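You operate a simulated robot arm through the tools that you are given. There is no shell and no other tool. Be economical: measure what you need, move in short steps, check, and stop when the job is done.

The job below is to be done with a simulated two-armed robot. You get a single attempt, and the scene is never put back.

## Task
Hold the grey tray on the top of the small goods bench steady with one hand and put the blue cube in it with the other.

Only the result counts: the job must be done as asked and must still hold three seconds after the hand-in. Knocking over, shifting, dropping, spilling or breaking anything else fails it.

## Robot
Two 7-joint arms with two-finger parallel grippers on one trunk, on a base that drives. Base frame: it is fixed to the floor where the robot stands at the start and does not move with it; the origin is under the middle of the robot, x ahead of it, y to its left, z up; the surface under the hand at the start is at about z = 860. Units: mm, rad, N and s.
The left shoulder is at the start at [62, 196, 1104], the right one opposite. With the tool pointing down near the work surface each hand reaches from about 300 to 720 mm from the robot's upright axis, wherever it stands, measured 20 degrees to its own side. Payload 1.57 kg a hand.
The TCP of each hand is the grasp point between the finger pads, 30 mm short of the fingertips. In the tool frame z runs along the fingers and y along their closing line. The gripper opens to 110 mm. The fingers are 24 mm wide and 12 mm thick; the gripper's body (48 by 112 mm) begins 78 mm behind the TCP.
Orientation is told as [roll, pitch, yaw] about the base's x, y, z axes, in that order, counted from this pose: with the fingers straight down and closing along the base's y, the tool's x points along the base's -x, its y along +y and its z along -z.

## Interface
- The arms move only by the tool move_arm. It takes "left_commands", "right_commands" or both (then of equal length, played together; a hand with none holds still); each is a list of rows, each a list of 7 numbers: the shift along the tool's x, y, z in mm, then the turn, a rotation vector about the tool's x, y, z in rad, then the closure, from 0 (fully open) to 1 (shut). In form: [[tx, ty, tz, ax, ay, az, grip], ...]. A call has 1 to 20 rows; each row shifts and turns the commanded pose from where the row before left it, along the tool's axes as they then stand. Rows are played at 5 a second. More than 50 mm and 0.15 rad between two rows, or a gripper value outside its range, and nothing of the call is played. Where a pose cannot be reached the arm comes as near as it can. A force on the tool above 40 N (or 10 N above the force at the start of the call, whichever is more), or a blocked arm, ends the call early, and 0.2 s more pass. The fingers move at their own pace (about 72 mm/s each) and stop on an object; they squeeze with about 22 N. The grip force told is the motor's: it shows also when the fingers shut on nothing. Time passes only in rows, and 0.2 s behind the last, so rows that do not move let the fingers close. The reply holds the time, the measured pose of the TCP, the force on the tool along the base axes, the opening and the grip force, in the units named above and with some noise, with the torque about the TCP (base axes, N m) and any sound that the robot's microphone picked up, and new pictures: "views" is both (left out), scene, wrist or none (wrist: the cameras of the hands that moved).
- Cameras (640 x 400 px; columns grow to the right, rows downward): "scene" is now at [108.6, -19.9, 1686]; the picture's right is [-0.22, -0.98, -0.00], its down [-0.76, 0.17, -0.63] and it looks along [0.61, -0.14, -0.78] (base axes); focal length 275 px, centre (320, 200). "left" rides on the left gripper at [70, -16, -141] in its tool frame; the picture's right is [0.23, 0.97, 0.00], its down [-0.85, 0.20, -0.48] and it looks along [-0.47, 0.11, 0.88] (tool axes); focal length 222 px, centre (320, 200). "right" rides on the right gripper at [70, 16, -141] in its tool frame; the picture's right is [-0.23, 0.97, 0.00], its down [-0.86, -0.20, -0.48] and it looks along [-0.47, -0.11, 0.88] (tool axes); focal length 222 px, centre (320, 200). There is no depth. A picture from a camera that has moved, and an enlarged one, comes with that camera's place and axes in the base frame and with its lens.
- move_column(by): slides the trunk up (or, below 0, down) by that many mm; the arms and the scene camera ride with it, the base frame stays. It gives what a move gives, with no picture.
- steer(legs): drives the robot by 1 to 6 legs, each [ahead, left, turn to the left] in mm, mm and rad, along the robot's own axes; the way and the turn of a leg run together, so that a leg with both is an arc; at most 1500 mm and 3.142 rad a leg. The arms and the cameras ride along, it lands a little off, and it stops where it bumps. It gives what a move gives, and a new picture of the scene camera.
- head_to(pan, tilt): turns the head with the scene camera to pan (to the left, within 1.501 rad either way) and tilt (down, from -0.506 to 1.204), counted from straight ahead of the robot. It gives what a move gives, and a new picture of the scene camera.
- zoom(camera, box): a new picture of the part [left, top, right, bottom] of that camera's present view, enlarged. The clock stands still meanwhile.
- close_job(): hands the job in; it is judged then, once.

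Work in short steps. Places have to be worked out from the pictures, the camera data and where the tool is seen: move nearer, look again, correct. Check each grasp and each placing, and mend what went wrong. You have 120 turns and 260 pictures in all, those below and enlarged ones among them. Open the grippers and draw the arms clear of the work before you hand the job in, unless the task says otherwise; then end with one line.

The tools are called after "Request:" as name(argument=value, ...) on one line, values as JSON. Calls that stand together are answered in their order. move_arm: Moves the arms, as the interface text tells. Its arguments: {"type":"object","properties":{"left_commands":{"type":"array","items":{"type":"array","items":{"type":"number"}}},"right_commands":{"type":"array","items":{"type":"array","items":{"type":"number"}}},"views":{"type":"string","enum":["both","scene","wrist","none"]}},"required":[]} The other tools are called the same way: move_column (by) slides the trunk up or down; steer (legs) drives the base; head_to (pan, tilt) turns the head that bears the scene camera; zoom (camera, box) takes an enlarged picture of a part of a camera's view; close_job () hands the job in.

At the start:

```text
time_s: 0.0
left_eef_pos: [450.0, -28.6, 1163.9]
left_tcp_rot: [0.001, 0.001, 0.0]
left_force: [-0.1, 0.1, 0.5]
left_moment: [0.01, 0.01, 0.0]
left_grip_width: 110.1
left_gripper_force: 0.1
right_eef_pos: [354.3, -358.7, 1139.6]
right_tcp_rot: [0.001, 0.0, 0.0]
right_force: [-0.7, -0.7, -0.8]
right_moment: [0.01, 0.01, 0.0]
right_grip_width: 110.1
right_gripper_force: 0.1
trunk travel left (down, up): [-700.0, 290.0]
robot x, y, heading: [0.5, -0.4, -0.001]
head pan, tilt: [-0.218, 0.89]
```

scene: 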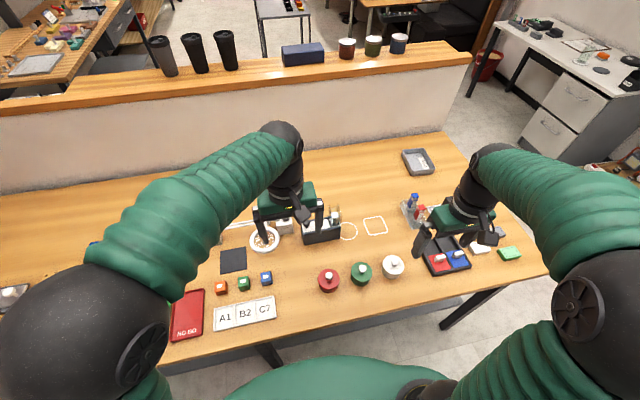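
right: 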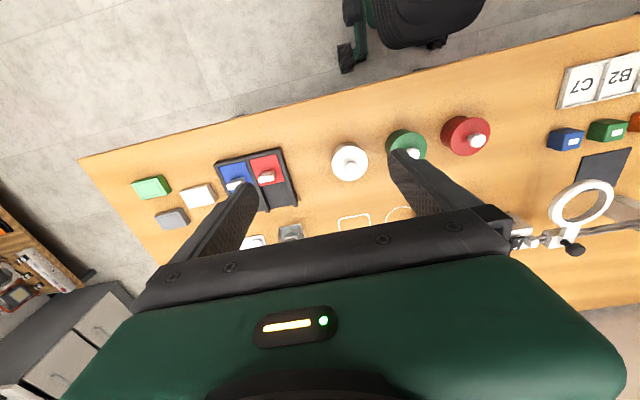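
left: 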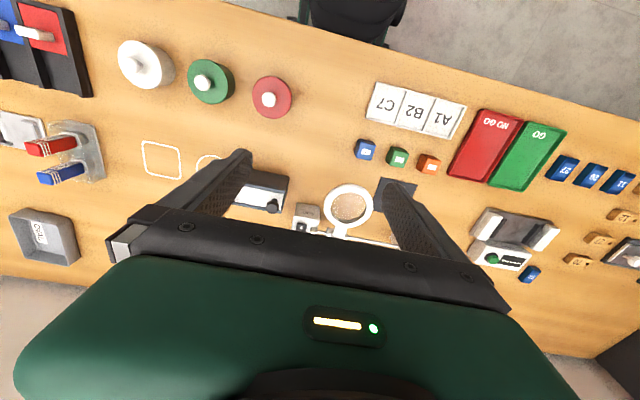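

The main bench shows a blue cube near column 266, row 278, and a grey tray near (418,162). I don't yet know which bench is the "small goods bench", so I zoom in and look around.

Request:
zoom(camera="scene", box=[0, 0, 320, 200])

Request:
zoom(camera="scene", box=[320, 120, 560, 270])

Request:
head_to(pan=0.9, tilt=0.6)

Request:
head_to(pan=-1.2, tilt=0.6)

```text
2.00 times, centred on (160, 100) of scene
camera zoom: at [108.6, -19.9, 1686.0], right [-0.22, -0.98, 0.0], down [-0.76, 0.17, -0.63], along [0.61, -0.14, -0.78], focal length 550 px, centre (640, 400)
```

zoom: 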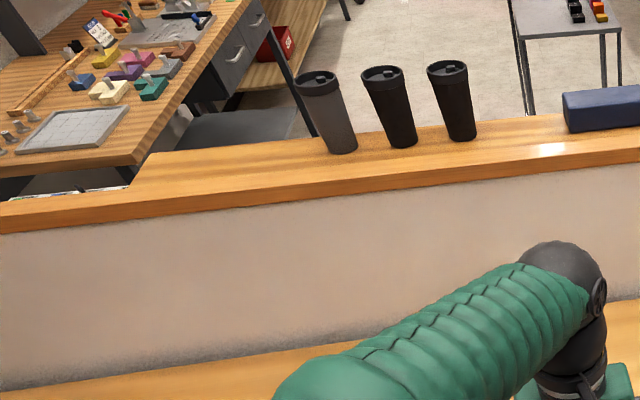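

```text
2.67 times, centred on (440, 195) of scene
camera zoom: at [108.6, -19.9, 1686.0], right [-0.22, -0.98, 0.0], down [-0.76, 0.17, -0.63], along [0.61, -0.14, -0.78], focal length 734 px, centre (0, 213)
```

zoom: 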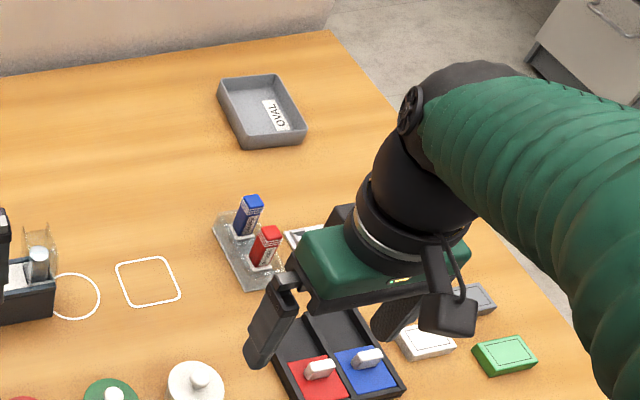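

```text
time_s: 1.4
left_eef_pos: [449.0, -27.9, 1164.2]
left_tcp_rot: [0.001, -0.001, -0.001]
left_force: [1.6, 0.0, -0.1]
left_moment: [0.03, 0.03, -0.02]
left_grip_width: 109.8
left_gripper_force: 0.1
right_eef_pos: [352.8, -357.1, 1140.6]
right_tcp_rot: [0.002, 0.001, 0.001]
right_force: [0.7, 0.8, 0.3]
right_moment: [-0.01, 0.0, 0.02]
right_grip_width: 110.2
right_gripper_force: 0.0
trunk travel left (down, up): [-700.0, 290.0]
robot x, y, heading: [-2.5, 0.9, 0.0]
head pan, tilt: [0.901, 0.6]
camera scene: at [89.3, 65.8, 1710.1], right [0.78, -0.62, 0.0], down [-0.35, -0.44, -0.82], along [0.51, 0.65, -0.57], focal length 275 px, centre (320, 200)
```

scene: 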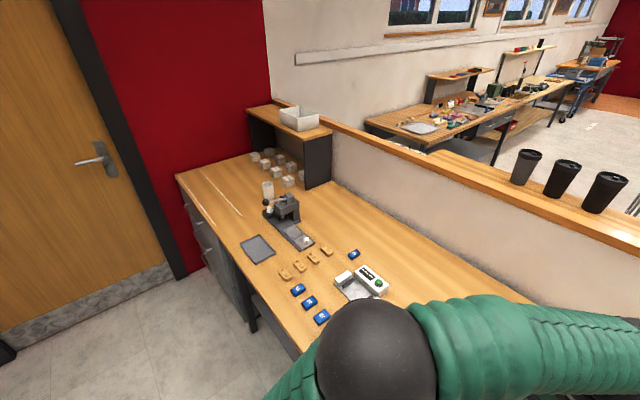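

```text
time_s: 3.4
left_eef_pos: [449.0, -28.1, 1165.1]
left_tcp_rot: [0.001, -0.001, 0.001]
left_force: [0.8, -0.3, 0.2]
left_moment: [-0.01, -0.01, -0.02]
left_grip_width: 110.1
left_gripper_force: 0.1
right_eef_pos: [352.9, -357.6, 1138.7]
right_tcp_rot: [0.002, 0.0, 0.001]
right_force: [0.6, -0.4, 0.5]
right_moment: [0.01, 0.01, 0.02]
right_grip_width: 110.1
right_gripper_force: 0.1
trunk travel left (down, up): [-700.0, 290.0]
robot x, y, heading: [-3.6, -2.7, 0.002]
head pan, tilt: [-1.201, 0.6]
camera scene: at [66.3, -85.9, 1710.0], right [-0.93, -0.36, 0.0], down [-0.21, 0.53, -0.82], along [0.3, -0.77, -0.57], focal length 275 px, centre (320, 200)
```

scene: 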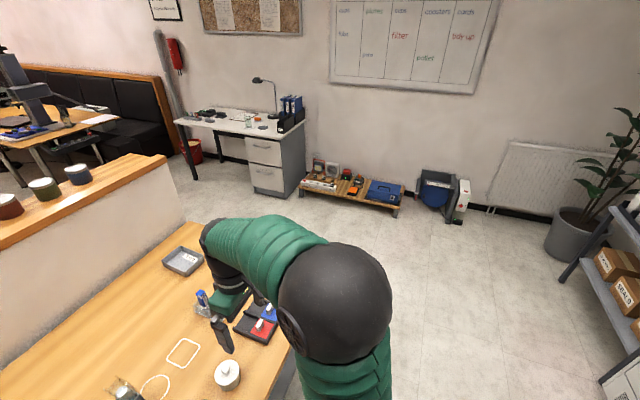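

Not settled yet: the far wall bench has shelves, small parts and a grey tray. I look at it more closely, and at the rest of the room ahead.

Request:
head_to(pan=0.5, tilt=0.3)

Request:
zoom(camera="scene", box=[100, 50, 420, 250])

Request:
head_to(pan=-0.4, tilt=0.3)

Request:
zoom(camera="scene", box=[100, 50, 420, 250])

```text
time_s: 5.1
left_eef_pos: [447.3, -29.3, 1164.9]
left_tcp_rot: [0.0, 0.002, 0.0]
left_force: [0.5, 0.4, -0.8]
left_moment: [-0.01, -0.01, 0.0]
left_grip_width: 109.9
left_gripper_force: 0.0
right_eef_pos: [353.5, -357.4, 1139.3]
right_tcp_rot: [0.001, 0.0, 0.0]
right_force: [-0.6, 0.1, 0.2]
right_moment: [-0.02, 0.04, 0.0]
right_grip_width: 109.8
right_gripper_force: 0.0
trunk travel left (down, up): [-700.0, 290.0]
robot x, y, heading: [-1.2, 0.0, -0.002]
head pan, tilt: [0.499, 0.3]
camera scene: at [116.3, 41.2, 1737.5], right [0.48, -0.88, 0.0], down [-0.26, -0.14, -0.95], along [0.84, 0.46, -0.3], focal length 275 px, centre (320, 200)
```

scene: 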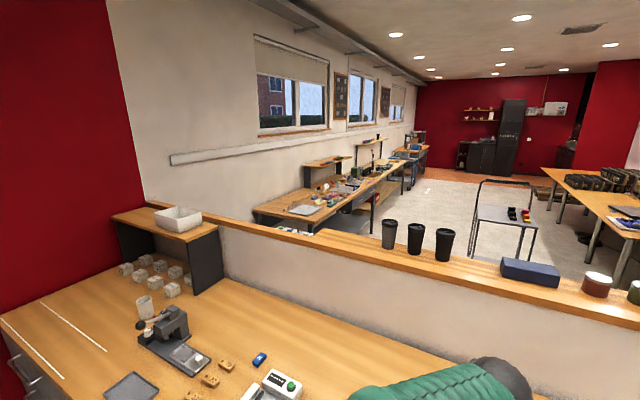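

```text
2.00 times, centred on (260, 150) of scene
camera zoom: at [116.3, 41.2, 1737.5], right [0.48, -0.88, 0.0], down [-0.26, -0.14, -0.95], along [0.84, 0.46, -0.3], focal length 550 px, centre (440, 300)
```

zoom: 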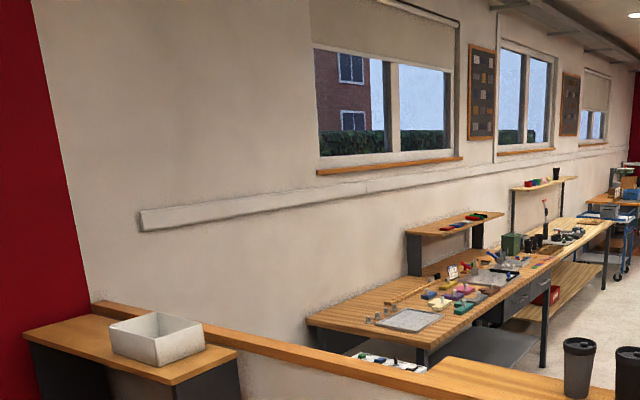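

```text
time_s: 6.3
left_eef_pos: [447.9, -28.3, 1164.8]
left_tcp_rot: [0.0, 0.0, -0.001]
left_force: [-0.2, -0.5, 0.2]
left_moment: [0.0, 0.02, -0.02]
left_grip_width: 110.0
left_gripper_force: 0.1
right_eef_pos: [353.6, -358.0, 1139.5]
right_tcp_rot: [0.002, 0.0, -0.002]
right_force: [-0.1, 0.3, -0.3]
right_moment: [0.0, 0.02, 0.0]
right_grip_width: 109.9
right_gripper_force: 0.1
trunk travel left (down, up): [-700.0, 290.0]
robot x, y, heading: [-2.6, -1.1, 0.003]
head pan, tilt: [-0.4, 0.3]
camera scene: at [120.4, -39.8, 1737.4], right [-0.39, -0.92, 0.0], down [-0.27, 0.12, -0.95], along [0.88, -0.37, -0.3], focal length 275 px, centre (320, 200)
```

scene: 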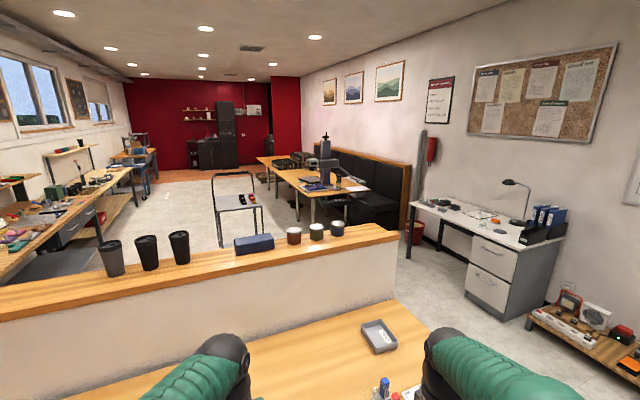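

```text
2.00 times, centred on (260, 150) of scene
camera zoom: at [120.4, -39.8, 1737.4], right [-0.39, -0.92, 0.0], down [-0.27, 0.12, -0.95], along [0.88, -0.37, -0.3], focal length 550 px, centre (440, 300)
```

zoom: 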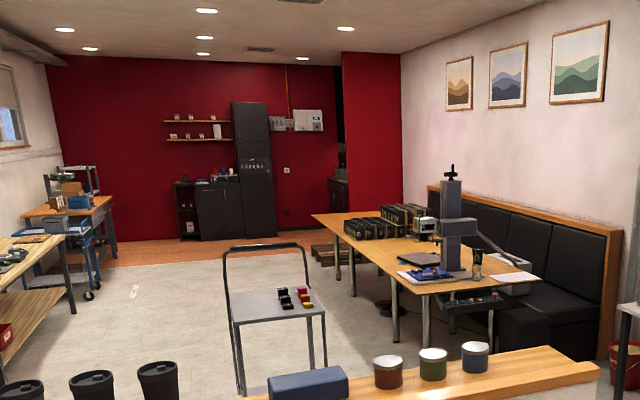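

The room has several work places, and the area behind me is still unseen. I pan the head fully to each side.

Request:
head_to(pan=1.5, tilt=0.5)

Request:
head_to(pan=-1.5, tilt=0.5)

```text
time_s: 8.2
left_eef_pos: [448.1, -28.3, 1164.4]
left_tcp_rot: [0.0, 0.0, -0.001]
left_force: [-0.1, 0.0, -0.6]
left_moment: [-0.03, 0.03, 0.0]
left_grip_width: 109.9
left_gripper_force: 0.1
right_eef_pos: [353.4, -357.8, 1139.7]
right_tcp_rot: [0.0, -0.001, -0.001]
right_force: [0.3, 0.4, -0.1]
right_moment: [-0.03, 0.03, -0.01]
right_grip_width: 109.8
right_gripper_force: 0.0
trunk travel left (down, up): [-700.0, 290.0]
robot x, y, heading: [2.1, -0.6, -0.001]
head pan, tilt: [1.499, 0.499]
camera scene: at [40.8, 87.4, 1719.3], right [1.0, -0.07, 0.0], down [-0.04, -0.48, -0.88], along [0.06, 0.88, -0.48], focal length 275 px, centre (320, 200)
```

scene: 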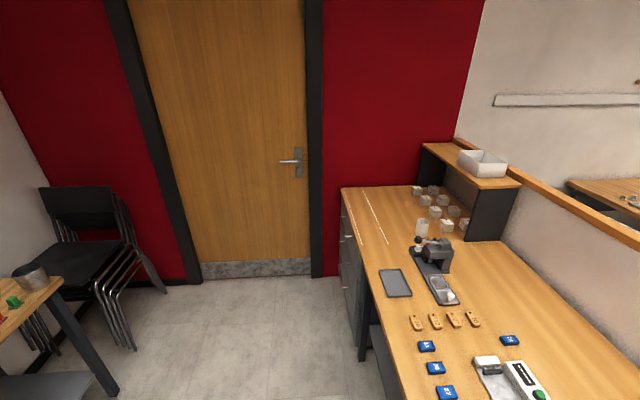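

```text
time_s: 10.8
left_eef_pos: [447.6, -27.7, 1163.8]
left_tcp_rot: [0.0, -0.001, 0.0]
left_force: [-0.6, -0.1, -0.1]
left_moment: [-0.02, 0.0, 0.04]
left_grip_width: 110.0
left_gripper_force: 0.0
right_eef_pos: [353.5, -358.5, 1138.5]
right_tcp_rot: [0.003, 0.0, 0.002]
right_force: [0.0, 0.6, 0.6]
right_moment: [0.0, 0.0, 0.04]
right_grip_width: 109.8
right_gripper_force: 0.0
trunk travel left (down, up): [-700.0, 290.0]
robot x, y, heading: [-0.5, -1.3, 0.002]
head pan, tilt: [-1.499, 0.499]
camera scene: at [40.8, -94.3, 1719.1], right [-1.0, -0.07, 0.0], down [-0.04, 0.48, -0.88], along [0.06, -0.88, -0.48], focal length 275 px, centre (320, 200)
```

scene: 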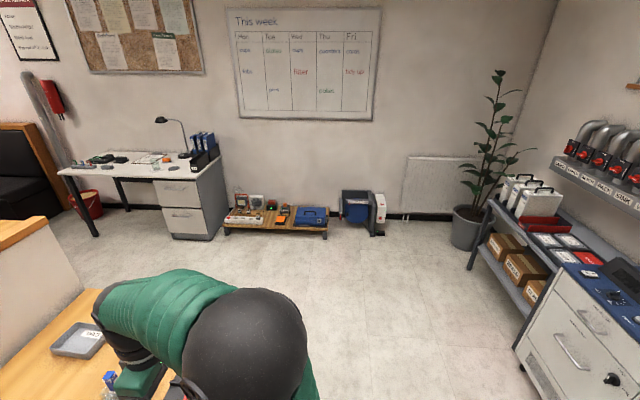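

There is another bench with coloured goods behind me to the left. I back off from this bench and turn, with the arms staying within their circle, to look behind.

Request:
steer(legs=[[-330, 0, 0]])

Request:
head_to(pan=1.5, tilt=0.6)

Request:
steer(legs=[[0, 0, 1.0]])

```text
time_s: 12.9
left_eef_pos: [125.7, -30.0, 1162.9]
left_tcp_rot: [0.002, 0.002, -0.009]
left_force: [0.1, 0.2, -0.1]
left_moment: [0.04, 0.02, -0.03]
left_grip_width: 110.0
left_gripper_force: 0.1
right_eef_pos: [27.6, -358.7, 1139.1]
right_tcp_rot: [0.002, 0.002, -0.01]
right_force: [-0.1, 0.2, -0.2]
right_moment: [0.0, 0.02, 0.0]
right_grip_width: 110.2
right_gripper_force: 0.0
trunk travel left (down, up): [-700.0, 290.0]
robot x, y, heading: [-324.5, -0.3, -0.005]
head pan, tilt: [-1.499, 0.499]
camera scene: at [-282.0, -93.3, 1719.0], right [-1.0, -0.06, 0.0], down [-0.03, 0.48, -0.88], along [0.05, -0.88, -0.48], focal length 275 px, centre (320, 200)
```

scene: 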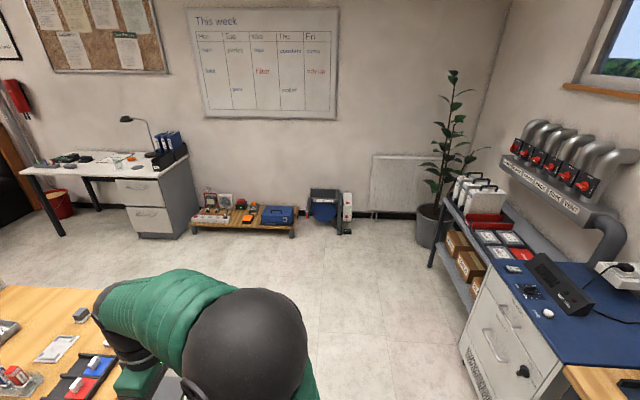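

```text
time_s: 15.5
left_eef_pos: [121.8, -30.2, 1166.8]
left_tcp_rot: [-0.001, 0.0, -0.009]
left_force: [-0.4, -0.3, -1.0]
left_moment: [0.01, 0.03, -0.01]
left_grip_width: 110.1
left_gripper_force: 0.2
right_eef_pos: [23.7, -358.9, 1140.9]
right_tcp_rot: [-0.001, 0.0, -0.007]
right_force: [-0.4, -0.9, 0.2]
right_moment: [-0.01, 0.02, 0.02]
right_grip_width: 110.0
right_gripper_force: 0.0
trunk travel left (down, up): [-700.0, 290.0]
robot x, y, heading: [-327.9, 5.2, -0.011]
head pan, tilt: [1.499, 0.6]
camera scene: at [-284.3, 85.8, 1710.2], right [1.0, -0.08, 0.0], down [-0.05, -0.56, -0.83], along [0.07, 0.82, -0.56], focal length 275 px, centre (320, 200)
```

scene: 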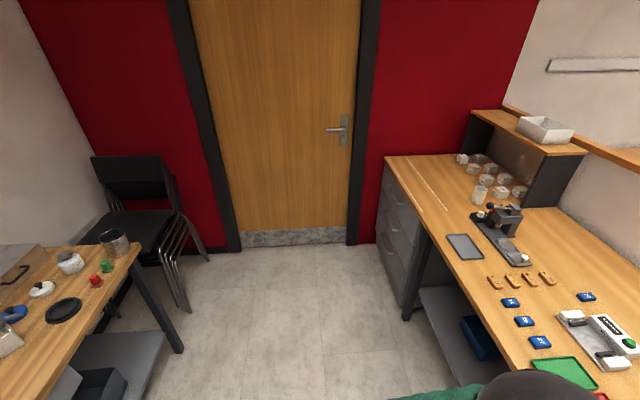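

```text
time_s: 18.4
left_eef_pos: [-56.6, 361.1, 1165.0]
left_tcp_rot: [0.001, 0.002, 0.994]
left_force: [1.1, 0.2, -0.1]
left_moment: [0.02, 0.04, 0.01]
left_grip_width: 110.0
left_gripper_force: 0.0
right_eef_pos: [166.7, 101.2, 1140.7]
right_tcp_rot: [0.001, -0.001, 0.993]
right_force: [0.2, -0.5, 0.3]
right_moment: [0.01, 0.01, -0.02]
right_grip_width: 109.9
right_gripper_force: 0.0
trunk travel left (down, up): [-700.0, 290.0]
robot x, y, heading: [-323.8, 2.0, 0.992]
head pan, tilt: [1.499, 0.6]
camera scene: at [-374.2, 79.2, 1710.3], right [0.61, 0.8, 0.0], down [0.45, -0.34, -0.83], along [-0.66, 0.5, -0.56], focal length 275 px, centre (320, 200)
```

scene: 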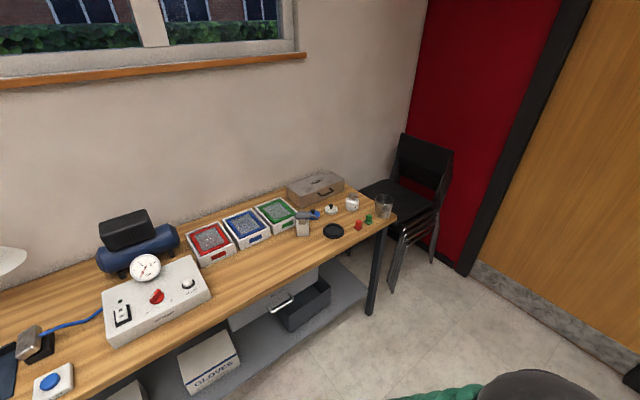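

This bench holds some small cubes too, red and green. I zoom in on it, then turn further to see the rest.

Request:
zoom(camera="scene", box=[180, 160, 420, 310])

Request:
steer(legs=[[0, 0, 0.9]])

```text
2.67 times, centred on (300, 235) of scene
camera zoom: at [-374.2, 79.2, 1710.3], right [0.61, 0.8, 0.0], down [0.45, -0.34, -0.83], along [-0.66, 0.5, -0.56], focal length 734 px, centre (373, 107)
```

zoom: 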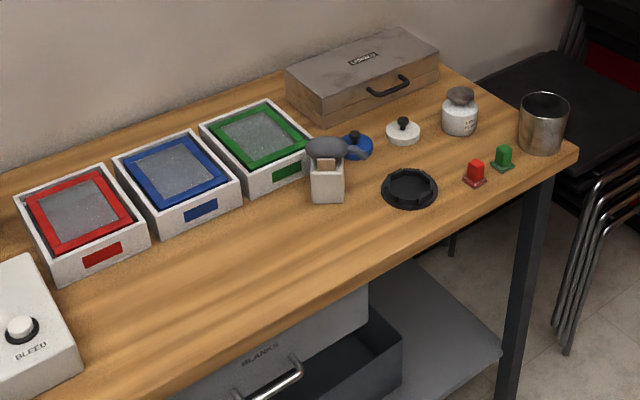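

```text
time_s: 21.2
left_eef_pos: [-452.0, 432.7, 1166.1]
left_tcp_rot: [0.002, -0.001, 1.919]
left_force: [0.0, -0.1, -0.1]
left_moment: [0.03, 0.01, 0.01]
left_grip_width: 110.0
left_gripper_force: 0.0
right_eef_pos: [-108.2, 454.5, 1141.6]
right_tcp_rot: [0.002, -0.001, 1.918]
right_force: [-0.6, -0.9, -0.9]
right_moment: [0.0, 0.01, -0.01]
right_grip_width: 110.2
right_gripper_force: 0.0
trunk travel left (down, up): [-700.0, 290.0]
robot x, y, heading: [-324.6, 2.7, 1.922]
head pan, tilt: [1.499, 0.6]
camera scene: at [-417.8, 7.4, 1710.3], right [-0.27, 0.96, 0.0], down [0.54, 0.15, -0.83], along [-0.79, -0.23, -0.56], focal length 275 px, centre (320, 200)
```

scene: 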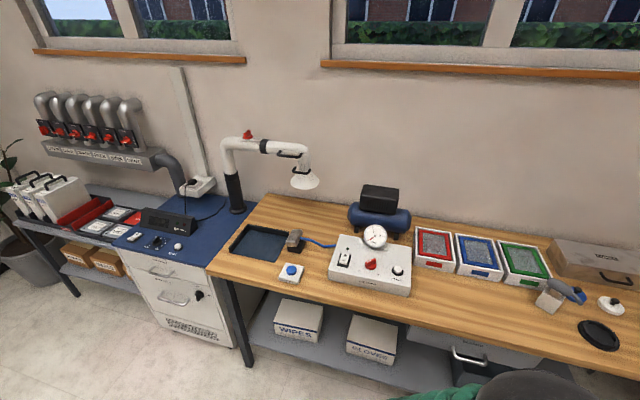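

No grey tray or blue cube here, so the goods bench may be the wall bench beyond the half wall or one of the places in the far room. I drive round the right end of the half wall (about y=-860, x=1050–1250), keeping to the middle of the roughly 1400 mm passage.

Request:
steer(legs=[[0, 0, -1.75], [0, 0, -1.74], [1500, 0, 0], [0, 0, 1.57]])

Request:
head_to(pan=0.3, tilt=0.3)

```text
time_s: 41.0
left_eef_pos: [90.7, -1554.0, 1166.5]
left_tcp_rot: [-0.001, -0.002, -0.017]
left_force: [0.1, 0.4, 0.3]
left_moment: [0.01, 0.01, -0.06]
left_grip_width: 110.0
left_gripper_force: 0.1
right_eef_pos: [-11.3, -1881.1, 1140.8]
right_tcp_rot: [0.003, -0.002, -0.017]
right_force: [0.6, 0.1, 0.2]
right_moment: [-0.02, -0.03, -0.01]
right_grip_width: 110.2
right_gripper_force: 0.1
trunk travel left (down, up): [-700.0, 290.0]
robot x, y, heading: [-354.5, -1517.5, -0.017]
head pan, tilt: [1.499, 0.6]
camera scene: at [-313.4, -1433.6, 1710.3], right [1.0, -0.09, 0.0], down [-0.05, -0.56, -0.83], along [0.07, 0.82, -0.56], focal length 275 px, centre (320, 200)
```

scene: 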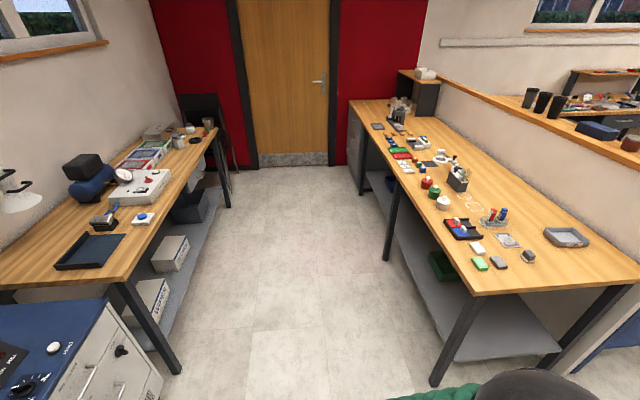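

```text
time_s: 42.4
left_eef_pos: [89.6, -1553.1, 1165.0]
left_tcp_rot: [0.001, -0.003, -0.018]
left_force: [0.8, 0.1, -0.8]
left_moment: [-0.01, 0.0, 0.01]
left_grip_width: 110.1
left_gripper_force: 0.1
right_eef_pos: [-11.2, -1879.5, 1141.2]
right_tcp_rot: [-0.001, -0.005, -0.018]
right_force: [0.0, -0.4, -1.2]
right_moment: [-0.03, 0.02, 0.04]
right_grip_width: 109.9
right_gripper_force: 0.0
trunk travel left (down, up): [-700.0, 290.0]
robot x, y, heading: [-353.8, -1518.2, -0.019]
head pan, tilt: [0.3, 0.3]
camera scene: at [-231.5, -1495.4, 1737.5], right [0.28, -0.96, 0.0], down [-0.29, -0.08, -0.95], along [0.92, 0.27, -0.3], focal length 275 px, centre (320, 200)
```

scene: 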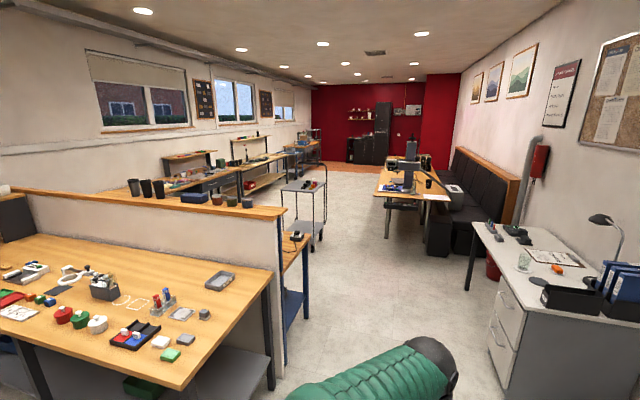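

There is also a bench with blue legs on the far side of the half wall. I drive ahead to about x=1650 and look left.

Request:
steer(legs=[[1500, 0, 0], [500, 0, 0]])

Request:
head_to(pan=1.5, tilt=0.5)

Request:
head_to(pan=0.7, tilt=0.4)

```text
time_s: 52.5
left_eef_pos: [2114.9, -1662.0, 1166.3]
left_tcp_rot: [-0.001, -0.004, -0.061]
left_force: [0.0, 0.8, 0.4]
left_moment: [0.03, -0.01, 0.02]
left_grip_width: 110.0
left_gripper_force: 0.1
right_eef_pos: [1999.8, -1984.3, 1141.1]
right_tcp_rot: [0.001, -0.005, -0.059]
right_force: [-0.4, 0.3, 0.7]
right_moment: [0.02, -0.02, 0.03]
right_grip_width: 109.8
right_gripper_force: 0.1
trunk travel left (down, up): [-700.0, 290.0]
robot x, y, heading: [1677.5, -1606.7, -0.06]
head pan, tilt: [0.3, 0.3]
camera scene: at [1796.0, -1591.2, 1737.7], right [0.24, -0.97, 0.0], down [-0.29, -0.07, -0.96], along [0.93, 0.23, -0.3], focal length 275 px, centre (320, 200)
```

scene: 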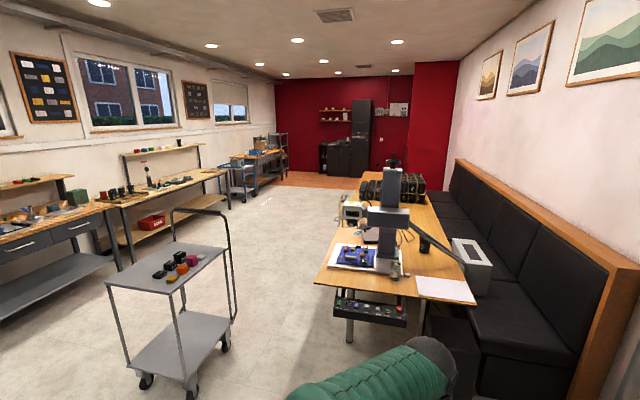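

```text
time_s: 54.0
left_eef_pos: [2116.8, -1662.8, 1166.5]
left_tcp_rot: [-0.001, -0.002, -0.062]
left_force: [-0.5, 0.6, -0.1]
left_moment: [0.02, 0.04, -0.03]
left_grip_width: 110.1
left_gripper_force: 0.0
right_eef_pos: [2001.6, -1984.1, 1140.3]
right_tcp_rot: [0.0, -0.005, -0.062]
right_force: [-0.4, 0.6, 0.6]
right_moment: [-0.04, -0.02, 0.0]
right_grip_width: 110.1
right_gripper_force: 0.0
trunk travel left (down, up): [-700.0, 290.0]
robot x, y, heading: [1672.4, -1609.1, -0.056]
head pan, tilt: [1.499, 0.499]
camera scene: at [1720.1, -1523.3, 1719.3], right [0.99, -0.13, 0.0], down [-0.06, -0.47, -0.88], along [0.12, 0.87, -0.48], focal length 275 px, centre (320, 200)
```

scene: 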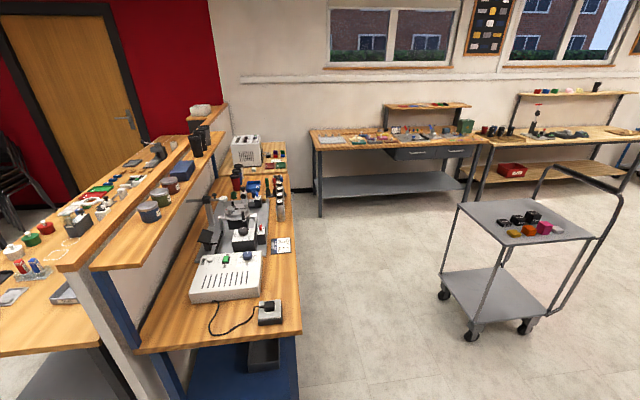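

```text
time_s: 55.1
left_eef_pos: [2115.3, -1662.3, 1167.0]
left_tcp_rot: [0.0, -0.002, -0.061]
left_force: [0.0, -0.3, -0.6]
left_moment: [0.02, 0.0, 0.03]
left_grip_width: 110.0
left_gripper_force: 0.0
right_eef_pos: [2001.4, -1984.4, 1140.8]
right_tcp_rot: [0.0, -0.003, -0.06]
right_force: [0.0, 0.1, 0.2]
right_moment: [-0.01, 0.02, 0.02]
right_grip_width: 109.9
right_gripper_force: 0.2
trunk travel left (down, up): [-700.0, 290.0]
robot x, y, heading: [1673.5, -1610.9, -0.062]
head pan, tilt: [0.7, 0.4]
camera scene: at [1781.9, -1558.2, 1728.3], right [0.6, -0.8, 0.0], down [-0.31, -0.23, -0.92], along [0.74, 0.55, -0.39], focal length 275 px, centre (320, 200)
```

scene: 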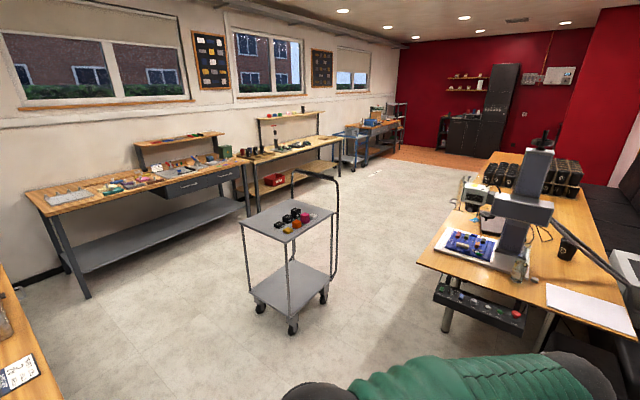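

Zooming on the wall benches, their labels, and the packing bench at the far end.

Request:
zoom(camera="scene", box=[20, 120, 260, 270])

Request:
zoom(camera="scene", box=[230, 80, 420, 200])

Request:
zoom(camera="scene", box=[420, 140, 640, 280])

```text
2.67 times, centred on (140, 195) of scene
camera zoom: at [1781.9, -1558.2, 1728.3], right [0.6, -0.8, 0.0], down [-0.31, -0.23, -0.92], along [0.74, 0.55, -0.39], focal length 734 px, centre (800, 213)
```

zoom: 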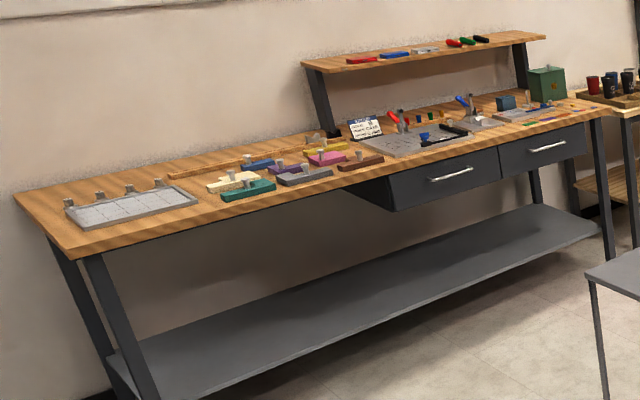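

```text
3.33 times, centred on (325, 140) of scene
camera zoom: at [1781.9, -1558.2, 1728.3], right [0.6, -0.8, 0.0], down [-0.31, -0.23, -0.92], along [0.74, 0.55, -0.39], focal length 917 px, centre (303, 400)
```

zoom: 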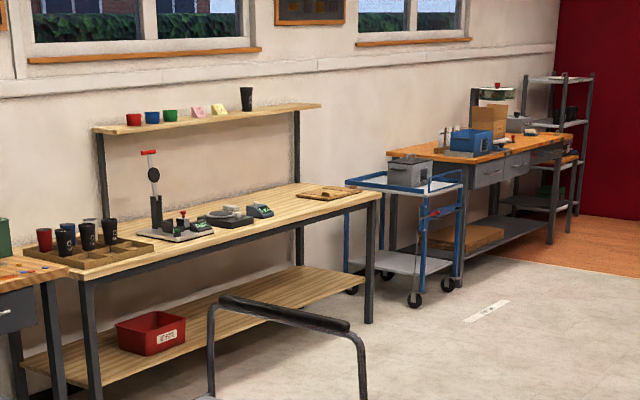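

```text
2.86 times, centred on (530, 210) of scene
camera zoom: at [1781.9, -1558.2, 1728.3], right [0.6, -0.8, 0.0], down [-0.31, -0.23, -0.92], along [0.74, 0.55, -0.39], focal length 786 px, centre (-280, 171)
```

zoom: 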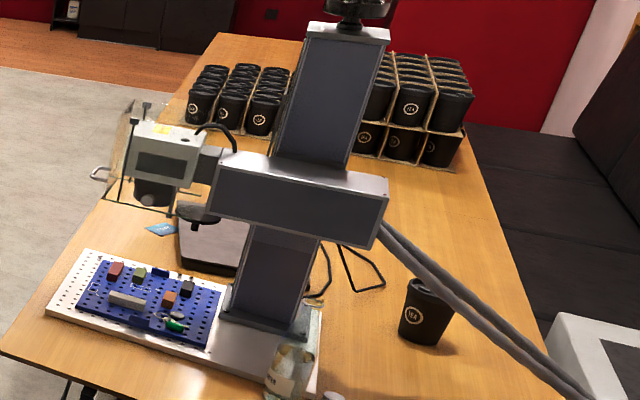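

The most likely place is wall bench 1: it seems to have a blue block beside the green box and a grey plate or tray. I face it (+y) and approach along x≈2320, between the half-wall bench (x<1730) and the trolley (x>2900).

Request:
steer(legs=[[0, 0, 1.63], [0, -640, 0], [1450, 0, 0], [250, 0, 0]])

Request:
head_to(pan=-0.25, tilt=0.5)

Request:
zoom(camera="scene", box=[60, 120, 300, 270])

Request:
zoom(camera="scene", box=[300, 120, 540, 270])

```text
time_s: 70.7
left_eef_pos: [2419.8, 511.1, 1167.6]
left_tcp_rot: [-0.001, -0.004, 1.519]
left_force: [0.8, -0.8, 0.5]
left_moment: [0.0, -0.03, -0.01]
left_grip_width: 110.0
left_gripper_force: 0.2
right_eef_pos: [2742.7, 398.6, 1140.9]
right_tcp_rot: [-0.001, -0.004, 1.52]
right_force: [0.1, 0.1, 0.6]
right_moment: [-0.01, -0.01, -0.03]
right_grip_width: 110.4
right_gripper_force: 0.1
trunk travel left (down, up): [-700.0, 290.0]
robot x, y, heading: [2368.0, 69.7, 1.52]
head pan, tilt: [0.7, 0.4]
camera scene: at [2317.8, 171.4, 1728.6], right [0.8, 0.6, 0.0], down [0.23, -0.31, -0.92], along [-0.56, 0.73, -0.39], focal length 275 px, centre (320, 200)
```

scene: 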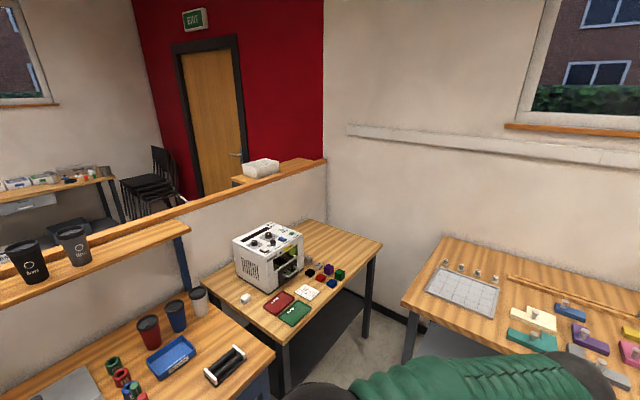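

```text
time_s: 72.0
left_eef_pos: [2419.8, 513.6, 1167.3]
left_tcp_rot: [-0.001, -0.003, 1.519]
left_force: [-0.3, -0.2, -0.4]
left_moment: [0.0, 0.0, -0.01]
left_grip_width: 110.0
left_gripper_force: 0.1
right_eef_pos: [2744.4, 401.3, 1141.6]
right_tcp_rot: [-0.002, -0.003, 1.517]
right_force: [-0.8, 0.1, -0.4]
right_moment: [0.0, 0.03, 0.01]
right_grip_width: 109.9
right_gripper_force: 0.1
trunk travel left (down, up): [-700.0, 290.0]
robot x, y, heading: [2368.9, 74.6, 1.524]
head pan, tilt: [-0.25, 0.499]
camera scene: at [2401.2, 187.5, 1719.1], right [0.96, -0.3, 0.0], down [-0.14, -0.46, -0.88], along [0.26, 0.84, -0.48], focal length 275 px, centre (320, 200)
```

scene: 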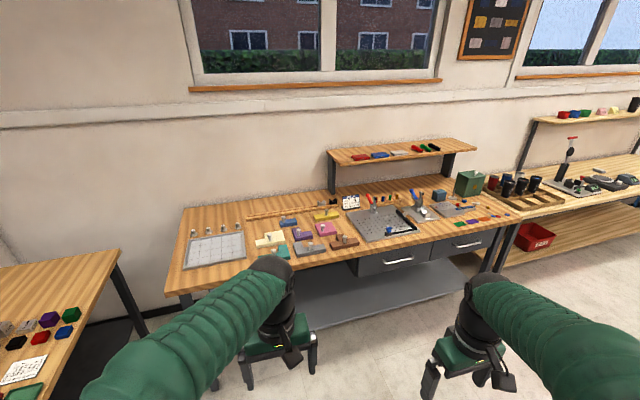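

```text
2.67 times, centred on (180, 195) of scene
camera zoom: at [2401.2, 187.5, 1719.1], right [0.96, -0.3, 0.0], down [-0.14, -0.46, -0.88], along [0.26, 0.84, -0.48], focal length 734 px, centre (693, 213)
```

zoom: 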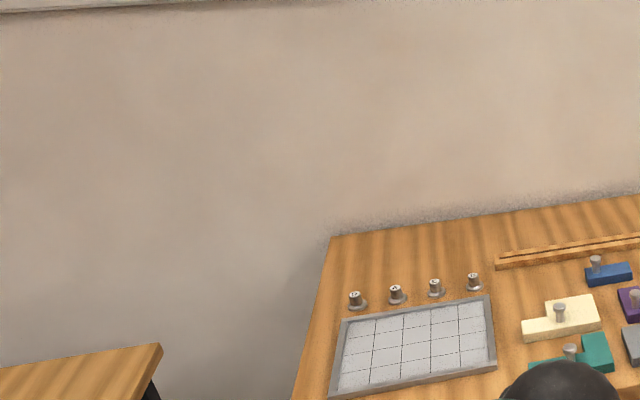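

```text
2.67 times, centred on (420, 195) of scene
camera zoom: at [2401.2, 187.5, 1719.1], right [0.96, -0.3, 0.0], down [-0.14, -0.46, -0.88], along [0.26, 0.84, -0.48], focal length 734 px, centre (53, 213)
```

zoom: 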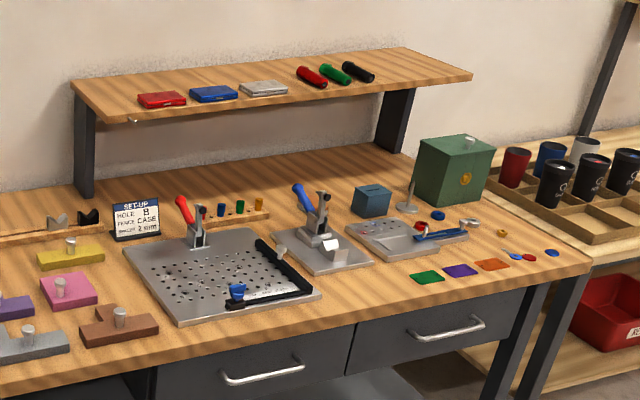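

This is a jig bench with no cube and tray. The corner bench to the left has small coloured cubes, including a blue one, so I look there.

Request:
head_to(pan=0.9, tilt=0.6)

Request:
zoom(camera="scene", box=[240, 120, 480, 270])

Request:
head_to(pan=1.5, tilt=0.6)

Request:
zoom(camera="scene", box=[100, 150, 420, 350])

```text
time_s: 73.3
left_eef_pos: [2419.5, 513.4, 1166.0]
left_tcp_rot: [0.001, -0.002, 1.519]
left_force: [0.0, -0.1, -0.3]
left_moment: [-0.02, -0.01, -0.02]
left_grip_width: 110.2
left_gripper_force: 0.1
right_eef_pos: [2743.7, 400.7, 1141.6]
right_tcp_rot: [-0.002, -0.004, 1.519]
right_force: [0.3, 0.2, -0.2]
right_moment: [-0.03, 0.01, 0.02]
right_grip_width: 109.8
right_gripper_force: 0.1
trunk travel left (down, up): [-700.0, 290.0]
robot x, y, heading: [2369.7, 71.2, 1.517]
head pan, tilt: [0.901, 0.6]
camera scene: at [2307.9, 159.8, 1710.1], right [0.66, 0.75, 0.0], down [0.42, -0.37, -0.82], along [-0.62, 0.54, -0.57], focal length 275 px, centre (320, 200)
```

scene: 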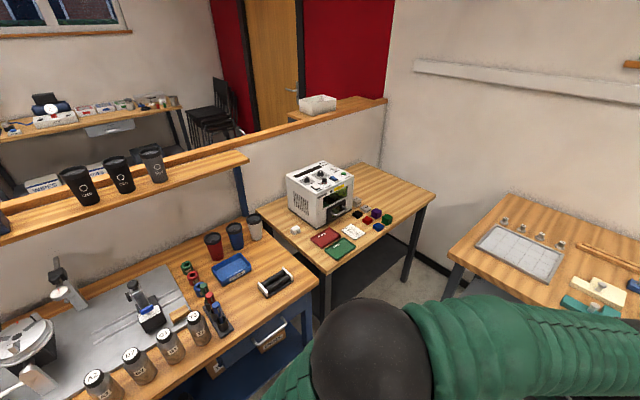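

```text
2.67 times, centred on (360, 195) of scene
camera zoom: at [2307.9, 159.8, 1710.1], right [0.66, 0.75, 0.0], down [0.42, -0.37, -0.82], along [-0.62, 0.54, -0.57], focal length 734 px, centre (213, 213)
```

zoom: 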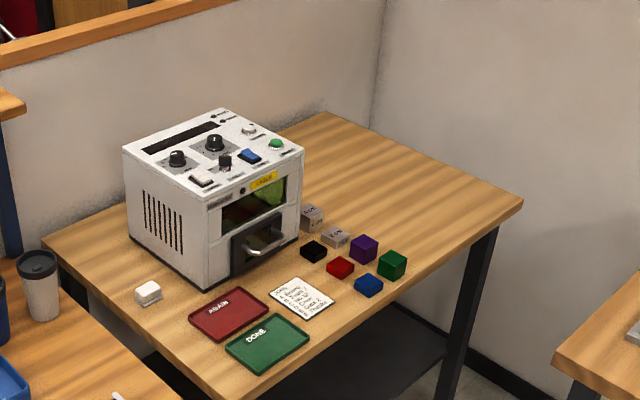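

```text
time_s: 74.3
left_eef_pos: [2419.2, 512.8, 1164.8]
left_tcp_rot: [0.0, -0.002, 1.518]
left_force: [0.1, 0.2, -0.2]
left_moment: [-0.02, -0.04, -0.02]
left_grip_width: 110.1
left_gripper_force: 0.1
right_eef_pos: [2743.4, 402.4, 1139.6]
right_tcp_rot: [0.002, -0.004, 1.518]
right_force: [-0.1, -0.6, 0.0]
right_moment: [0.02, 0.01, 0.01]
right_grip_width: 110.0
right_gripper_force: 0.0
trunk travel left (down, up): [-700.0, 290.0]
robot x, y, heading: [2369.8, 72.5, 1.519]
head pan, tilt: [1.499, 0.6]
camera scene: at [2286.6, 112.2, 1710.2], right [0.12, 0.99, 0.0], down [0.56, -0.07, -0.83], along [-0.82, 0.1, -0.56], focal length 275 px, centre (320, 200)
```

scene: 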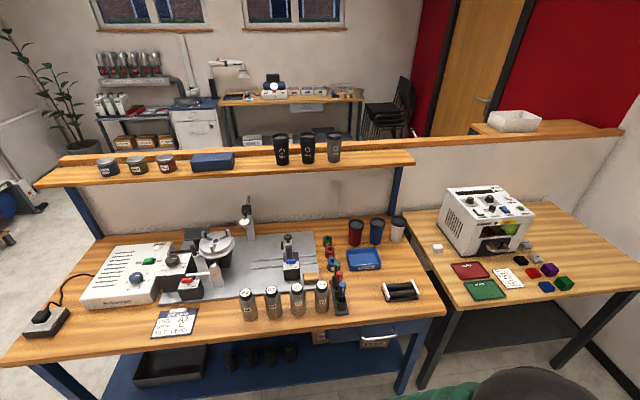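

```text
2.00 times, centred on (260, 250) of scene
camera zoom: at [2286.6, 112.2, 1710.2], right [0.12, 0.99, 0.0], down [0.56, -0.07, -0.83], along [-0.82, 0.1, -0.56], focal length 550 px, centre (440, 100)
```

zoom: 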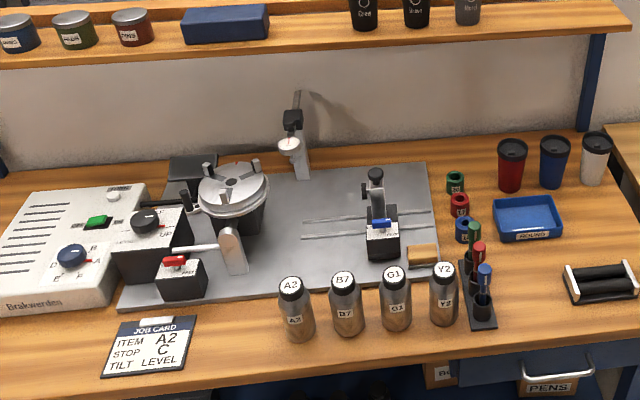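

Nothing fits here: this is the round-goods bench and the laser corner. I check the two far places before returning.

Request:
head_to(pan=-1.0, tilt=0.3)

Request:
zoom(camera="scene", box=[40, 110, 200, 210])

Request:
zoom(camera="scene", box=[200, 110, 360, 210])

```text
time_s: 76.6
left_eef_pos: [2418.6, 513.1, 1166.1]
left_tcp_rot: [-0.001, 0.0, 1.519]
left_force: [-0.4, -0.1, 0.6]
left_moment: [0.0, 0.01, -0.02]
left_grip_width: 110.0
left_gripper_force: 0.0
right_eef_pos: [2743.9, 399.5, 1140.4]
right_tcp_rot: [0.001, -0.004, 1.521]
right_force: [0.4, -0.3, -0.4]
right_moment: [-0.01, 0.0, 0.02]
right_grip_width: 109.9
right_gripper_force: 0.0
trunk travel left (down, up): [-700.0, 290.0]
robot x, y, heading: [2365.3, 68.0, 1.516]
head pan, tilt: [-1.0, 0.3]
camera scene: at [2455.5, 147.7, 1737.4], right [0.5, -0.87, 0.0], down [-0.26, -0.15, -0.95], along [0.83, 0.47, -0.3], focal length 275 px, centre (320, 200)
```

scene: 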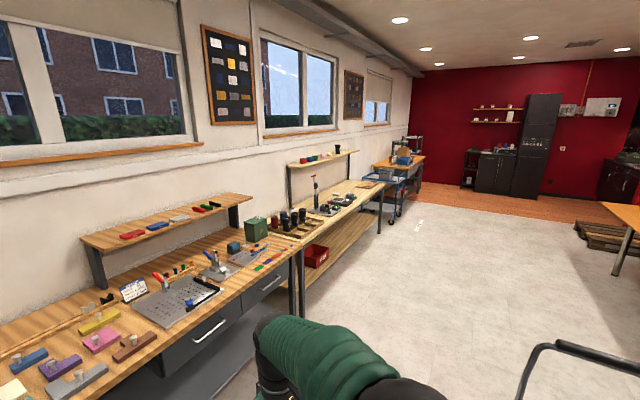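

```text
4.00 times, centred on (120, 160) of scene
camera zoom: at [2455.5, 147.7, 1737.4], right [0.5, -0.87, 0.0], down [-0.26, -0.15, -0.95], along [0.83, 0.47, -0.3], focal length 1101 px, centre (1120, 360)
```

zoom: 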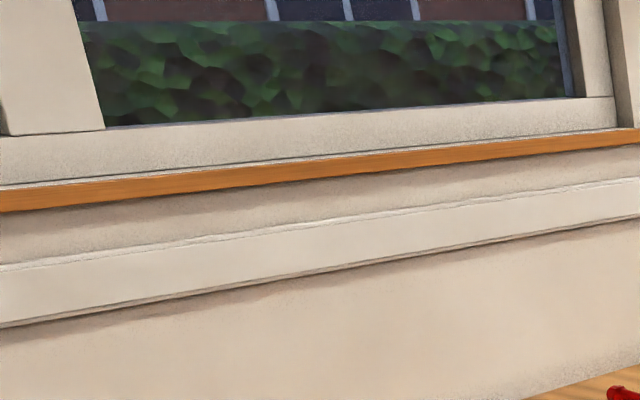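

```text
4.00 times, centred on (280, 160) of scene
camera zoom: at [2455.5, 147.7, 1737.4], right [0.5, -0.87, 0.0], down [-0.26, -0.15, -0.95], along [0.83, 0.47, -0.3], focal length 1101 px, centre (480, 360)
```

zoom: 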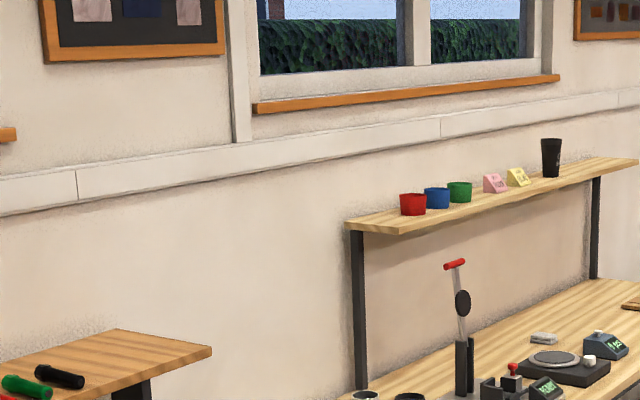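

I check the packing bench at the far end as well.

Request:
zoom(camera="scene", box=[350, 120, 446, 180])

Request:
head_to(pan=-1.5, tilt=0.6)

```text
6.67 times, centred on (398, 150) of scene
camera zoom: at [2455.5, 147.7, 1737.4], right [0.5, -0.87, 0.0], down [-0.26, -0.15, -0.95], along [0.83, 0.47, -0.3], focal length 1835 px, centre (-200, 533)
```

zoom: 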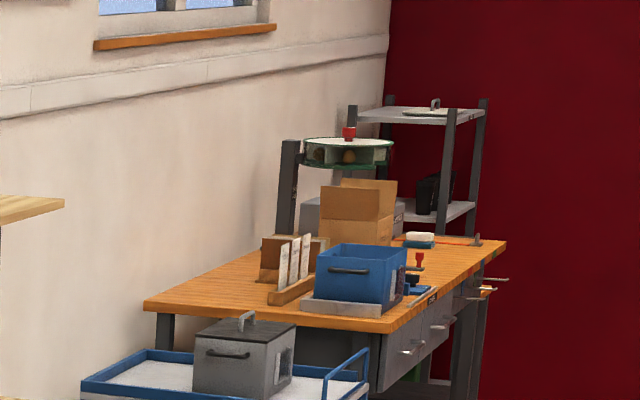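

```text
time_s: 77.5
left_eef_pos: [2419.6, 513.0, 1166.5]
left_tcp_rot: [-0.001, -0.003, 1.518]
left_force: [0.2, 0.0, -0.2]
left_moment: [-0.01, 0.0, 0.0]
left_grip_width: 110.1
left_gripper_force: 0.0
right_eef_pos: [2743.4, 402.8, 1141.2]
right_tcp_rot: [0.001, -0.002, 1.518]
right_force: [0.0, -0.1, -1.0]
right_moment: [-0.04, 0.0, -0.01]
right_grip_width: 110.0
right_gripper_force: 0.1
trunk travel left (down, up): [-700.0, 290.0]
robot x, y, heading: [2369.3, 69.6, 1.517]
head pan, tilt: [-1.499, 0.6]
camera scene: at [2462.8, 103.2, 1710.1], right [0.02, -1.0, 0.0], down [-0.57, -0.01, -0.82], along [0.82, 0.02, -0.57], focal length 275 px, centre (320, 200)
```

scene: 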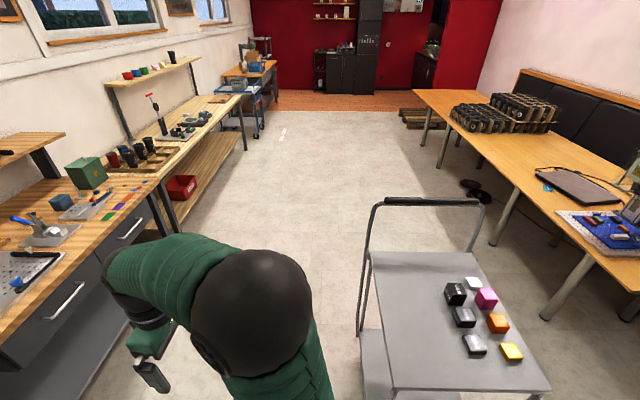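

The main bench at the start is the only one holding both a real blue cube and a grey bench-top tray ("OVAL", about (875,-630)), together with the small goods. I drive back the same way.

Request:
steer(legs=[[-1500, 0, 0], [-170, 0, 0], [0, 0, 0.05], [0, 1500, 0]])

Request:
head_to(pan=0.0, tilt=0.6)

```text
time_s: 93.5
left_eef_pos: [812.5, -1127.0, 1165.8]
left_tcp_rot: [0.003, 0.0, 1.529]
left_force: [0.9, 0.7, -0.4]
left_moment: [0.01, 0.0, -0.01]
left_grip_width: 109.9
left_gripper_force: 0.0
right_eef_pos: [1137.5, -1235.9, 1142.4]
right_tcp_rot: [0.001, -0.003, 1.529]
right_force: [0.0, 1.1, -0.2]
right_moment: [-0.02, -0.01, -0.01]
right_grip_width: 110.0
right_gripper_force: 0.0
trunk travel left (down, up): [-700.0, 290.0]
robot x, y, heading: [762.9, -1572.7, 1.534]
head pan, tilt: [-1.499, 0.6]
camera scene: at [861.1, -1536.9, 1709.9], right [0.03, -1.0, 0.0], down [-0.57, -0.02, -0.82], along [0.82, 0.03, -0.57], focal length 275 px, centre (320, 200)
```

scene: 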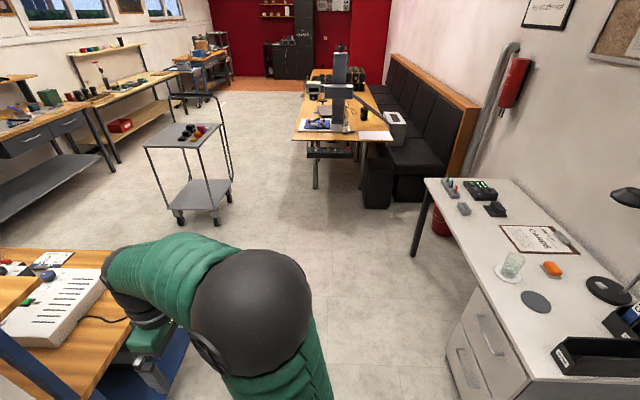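

```text
time_s: 95.1
left_eef_pos: [810.8, -1127.9, 1167.4]
left_tcp_rot: [0.001, -0.003, 1.531]
left_force: [0.0, 0.5, 0.8]
left_moment: [-0.03, 0.02, 0.01]
left_grip_width: 109.7
left_gripper_force: 0.0
right_eef_pos: [1136.8, -1235.4, 1141.7]
right_tcp_rot: [0.002, -0.003, 1.53]
right_force: [0.4, 0.3, 0.5]
right_moment: [0.01, 0.01, -0.01]
right_grip_width: 110.2
right_gripper_force: 0.0
trunk travel left (down, up): [-700.0, 290.0]
robot x, y, heading: [765.0, -1570.2, 1.531]
head pan, tilt: [0.0, 0.6]
camera scene: at [773.9, -1451.4, 1710.0], right [1.0, -0.04, 0.0], down [-0.02, -0.57, -0.82], along [0.03, 0.82, -0.57], focal length 275 px, centre (320, 200)
```

scene: 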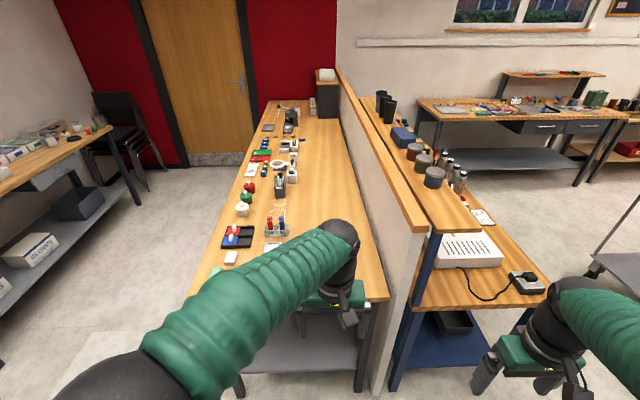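

I continue to the bench front, aiming for about (0,-100) facing +x.

Request:
steer(legs=[[0, 1110, 0], [0, 0, -1.53], [0, 1460, 0]])

```text
time_s: 111.3
left_eef_pos: [66.8, -100.6, 1166.2]
left_tcp_rot: [0.0, -0.003, 0.023]
left_force: [0.7, 0.3, 0.9]
left_moment: [0.03, -0.01, 0.01]
left_grip_width: 110.0
left_gripper_force: 0.0
right_eef_pos: [-18.9, -431.9, 1139.6]
right_tcp_rot: [0.002, -0.001, 0.021]
right_force: [0.2, 0.3, -0.2]
right_moment: [0.02, 0.04, 0.02]
right_grip_width: 110.0
right_gripper_force: 0.1
trunk travel left (down, up): [-700.0, 290.0]
robot x, y, heading: [-375.2, -81.5, 0.02]
head pan, tilt: [0.0, 0.6]
camera scene: at [-254.7, -84.9, 1710.0], right [0.02, -1.0, 0.0], down [-0.57, -0.01, -0.82], along [0.82, 0.02, -0.57], focal length 275 px, centre (320, 200)
```

scene: 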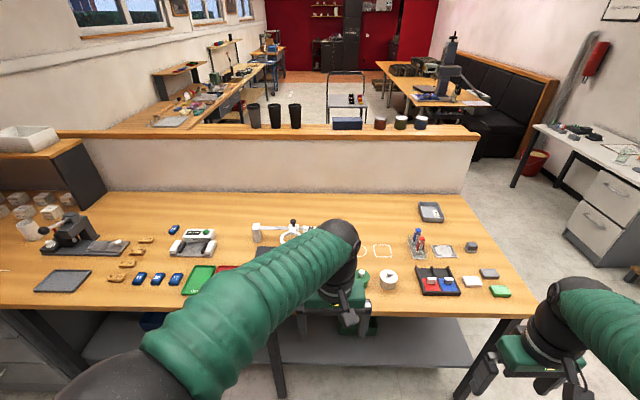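

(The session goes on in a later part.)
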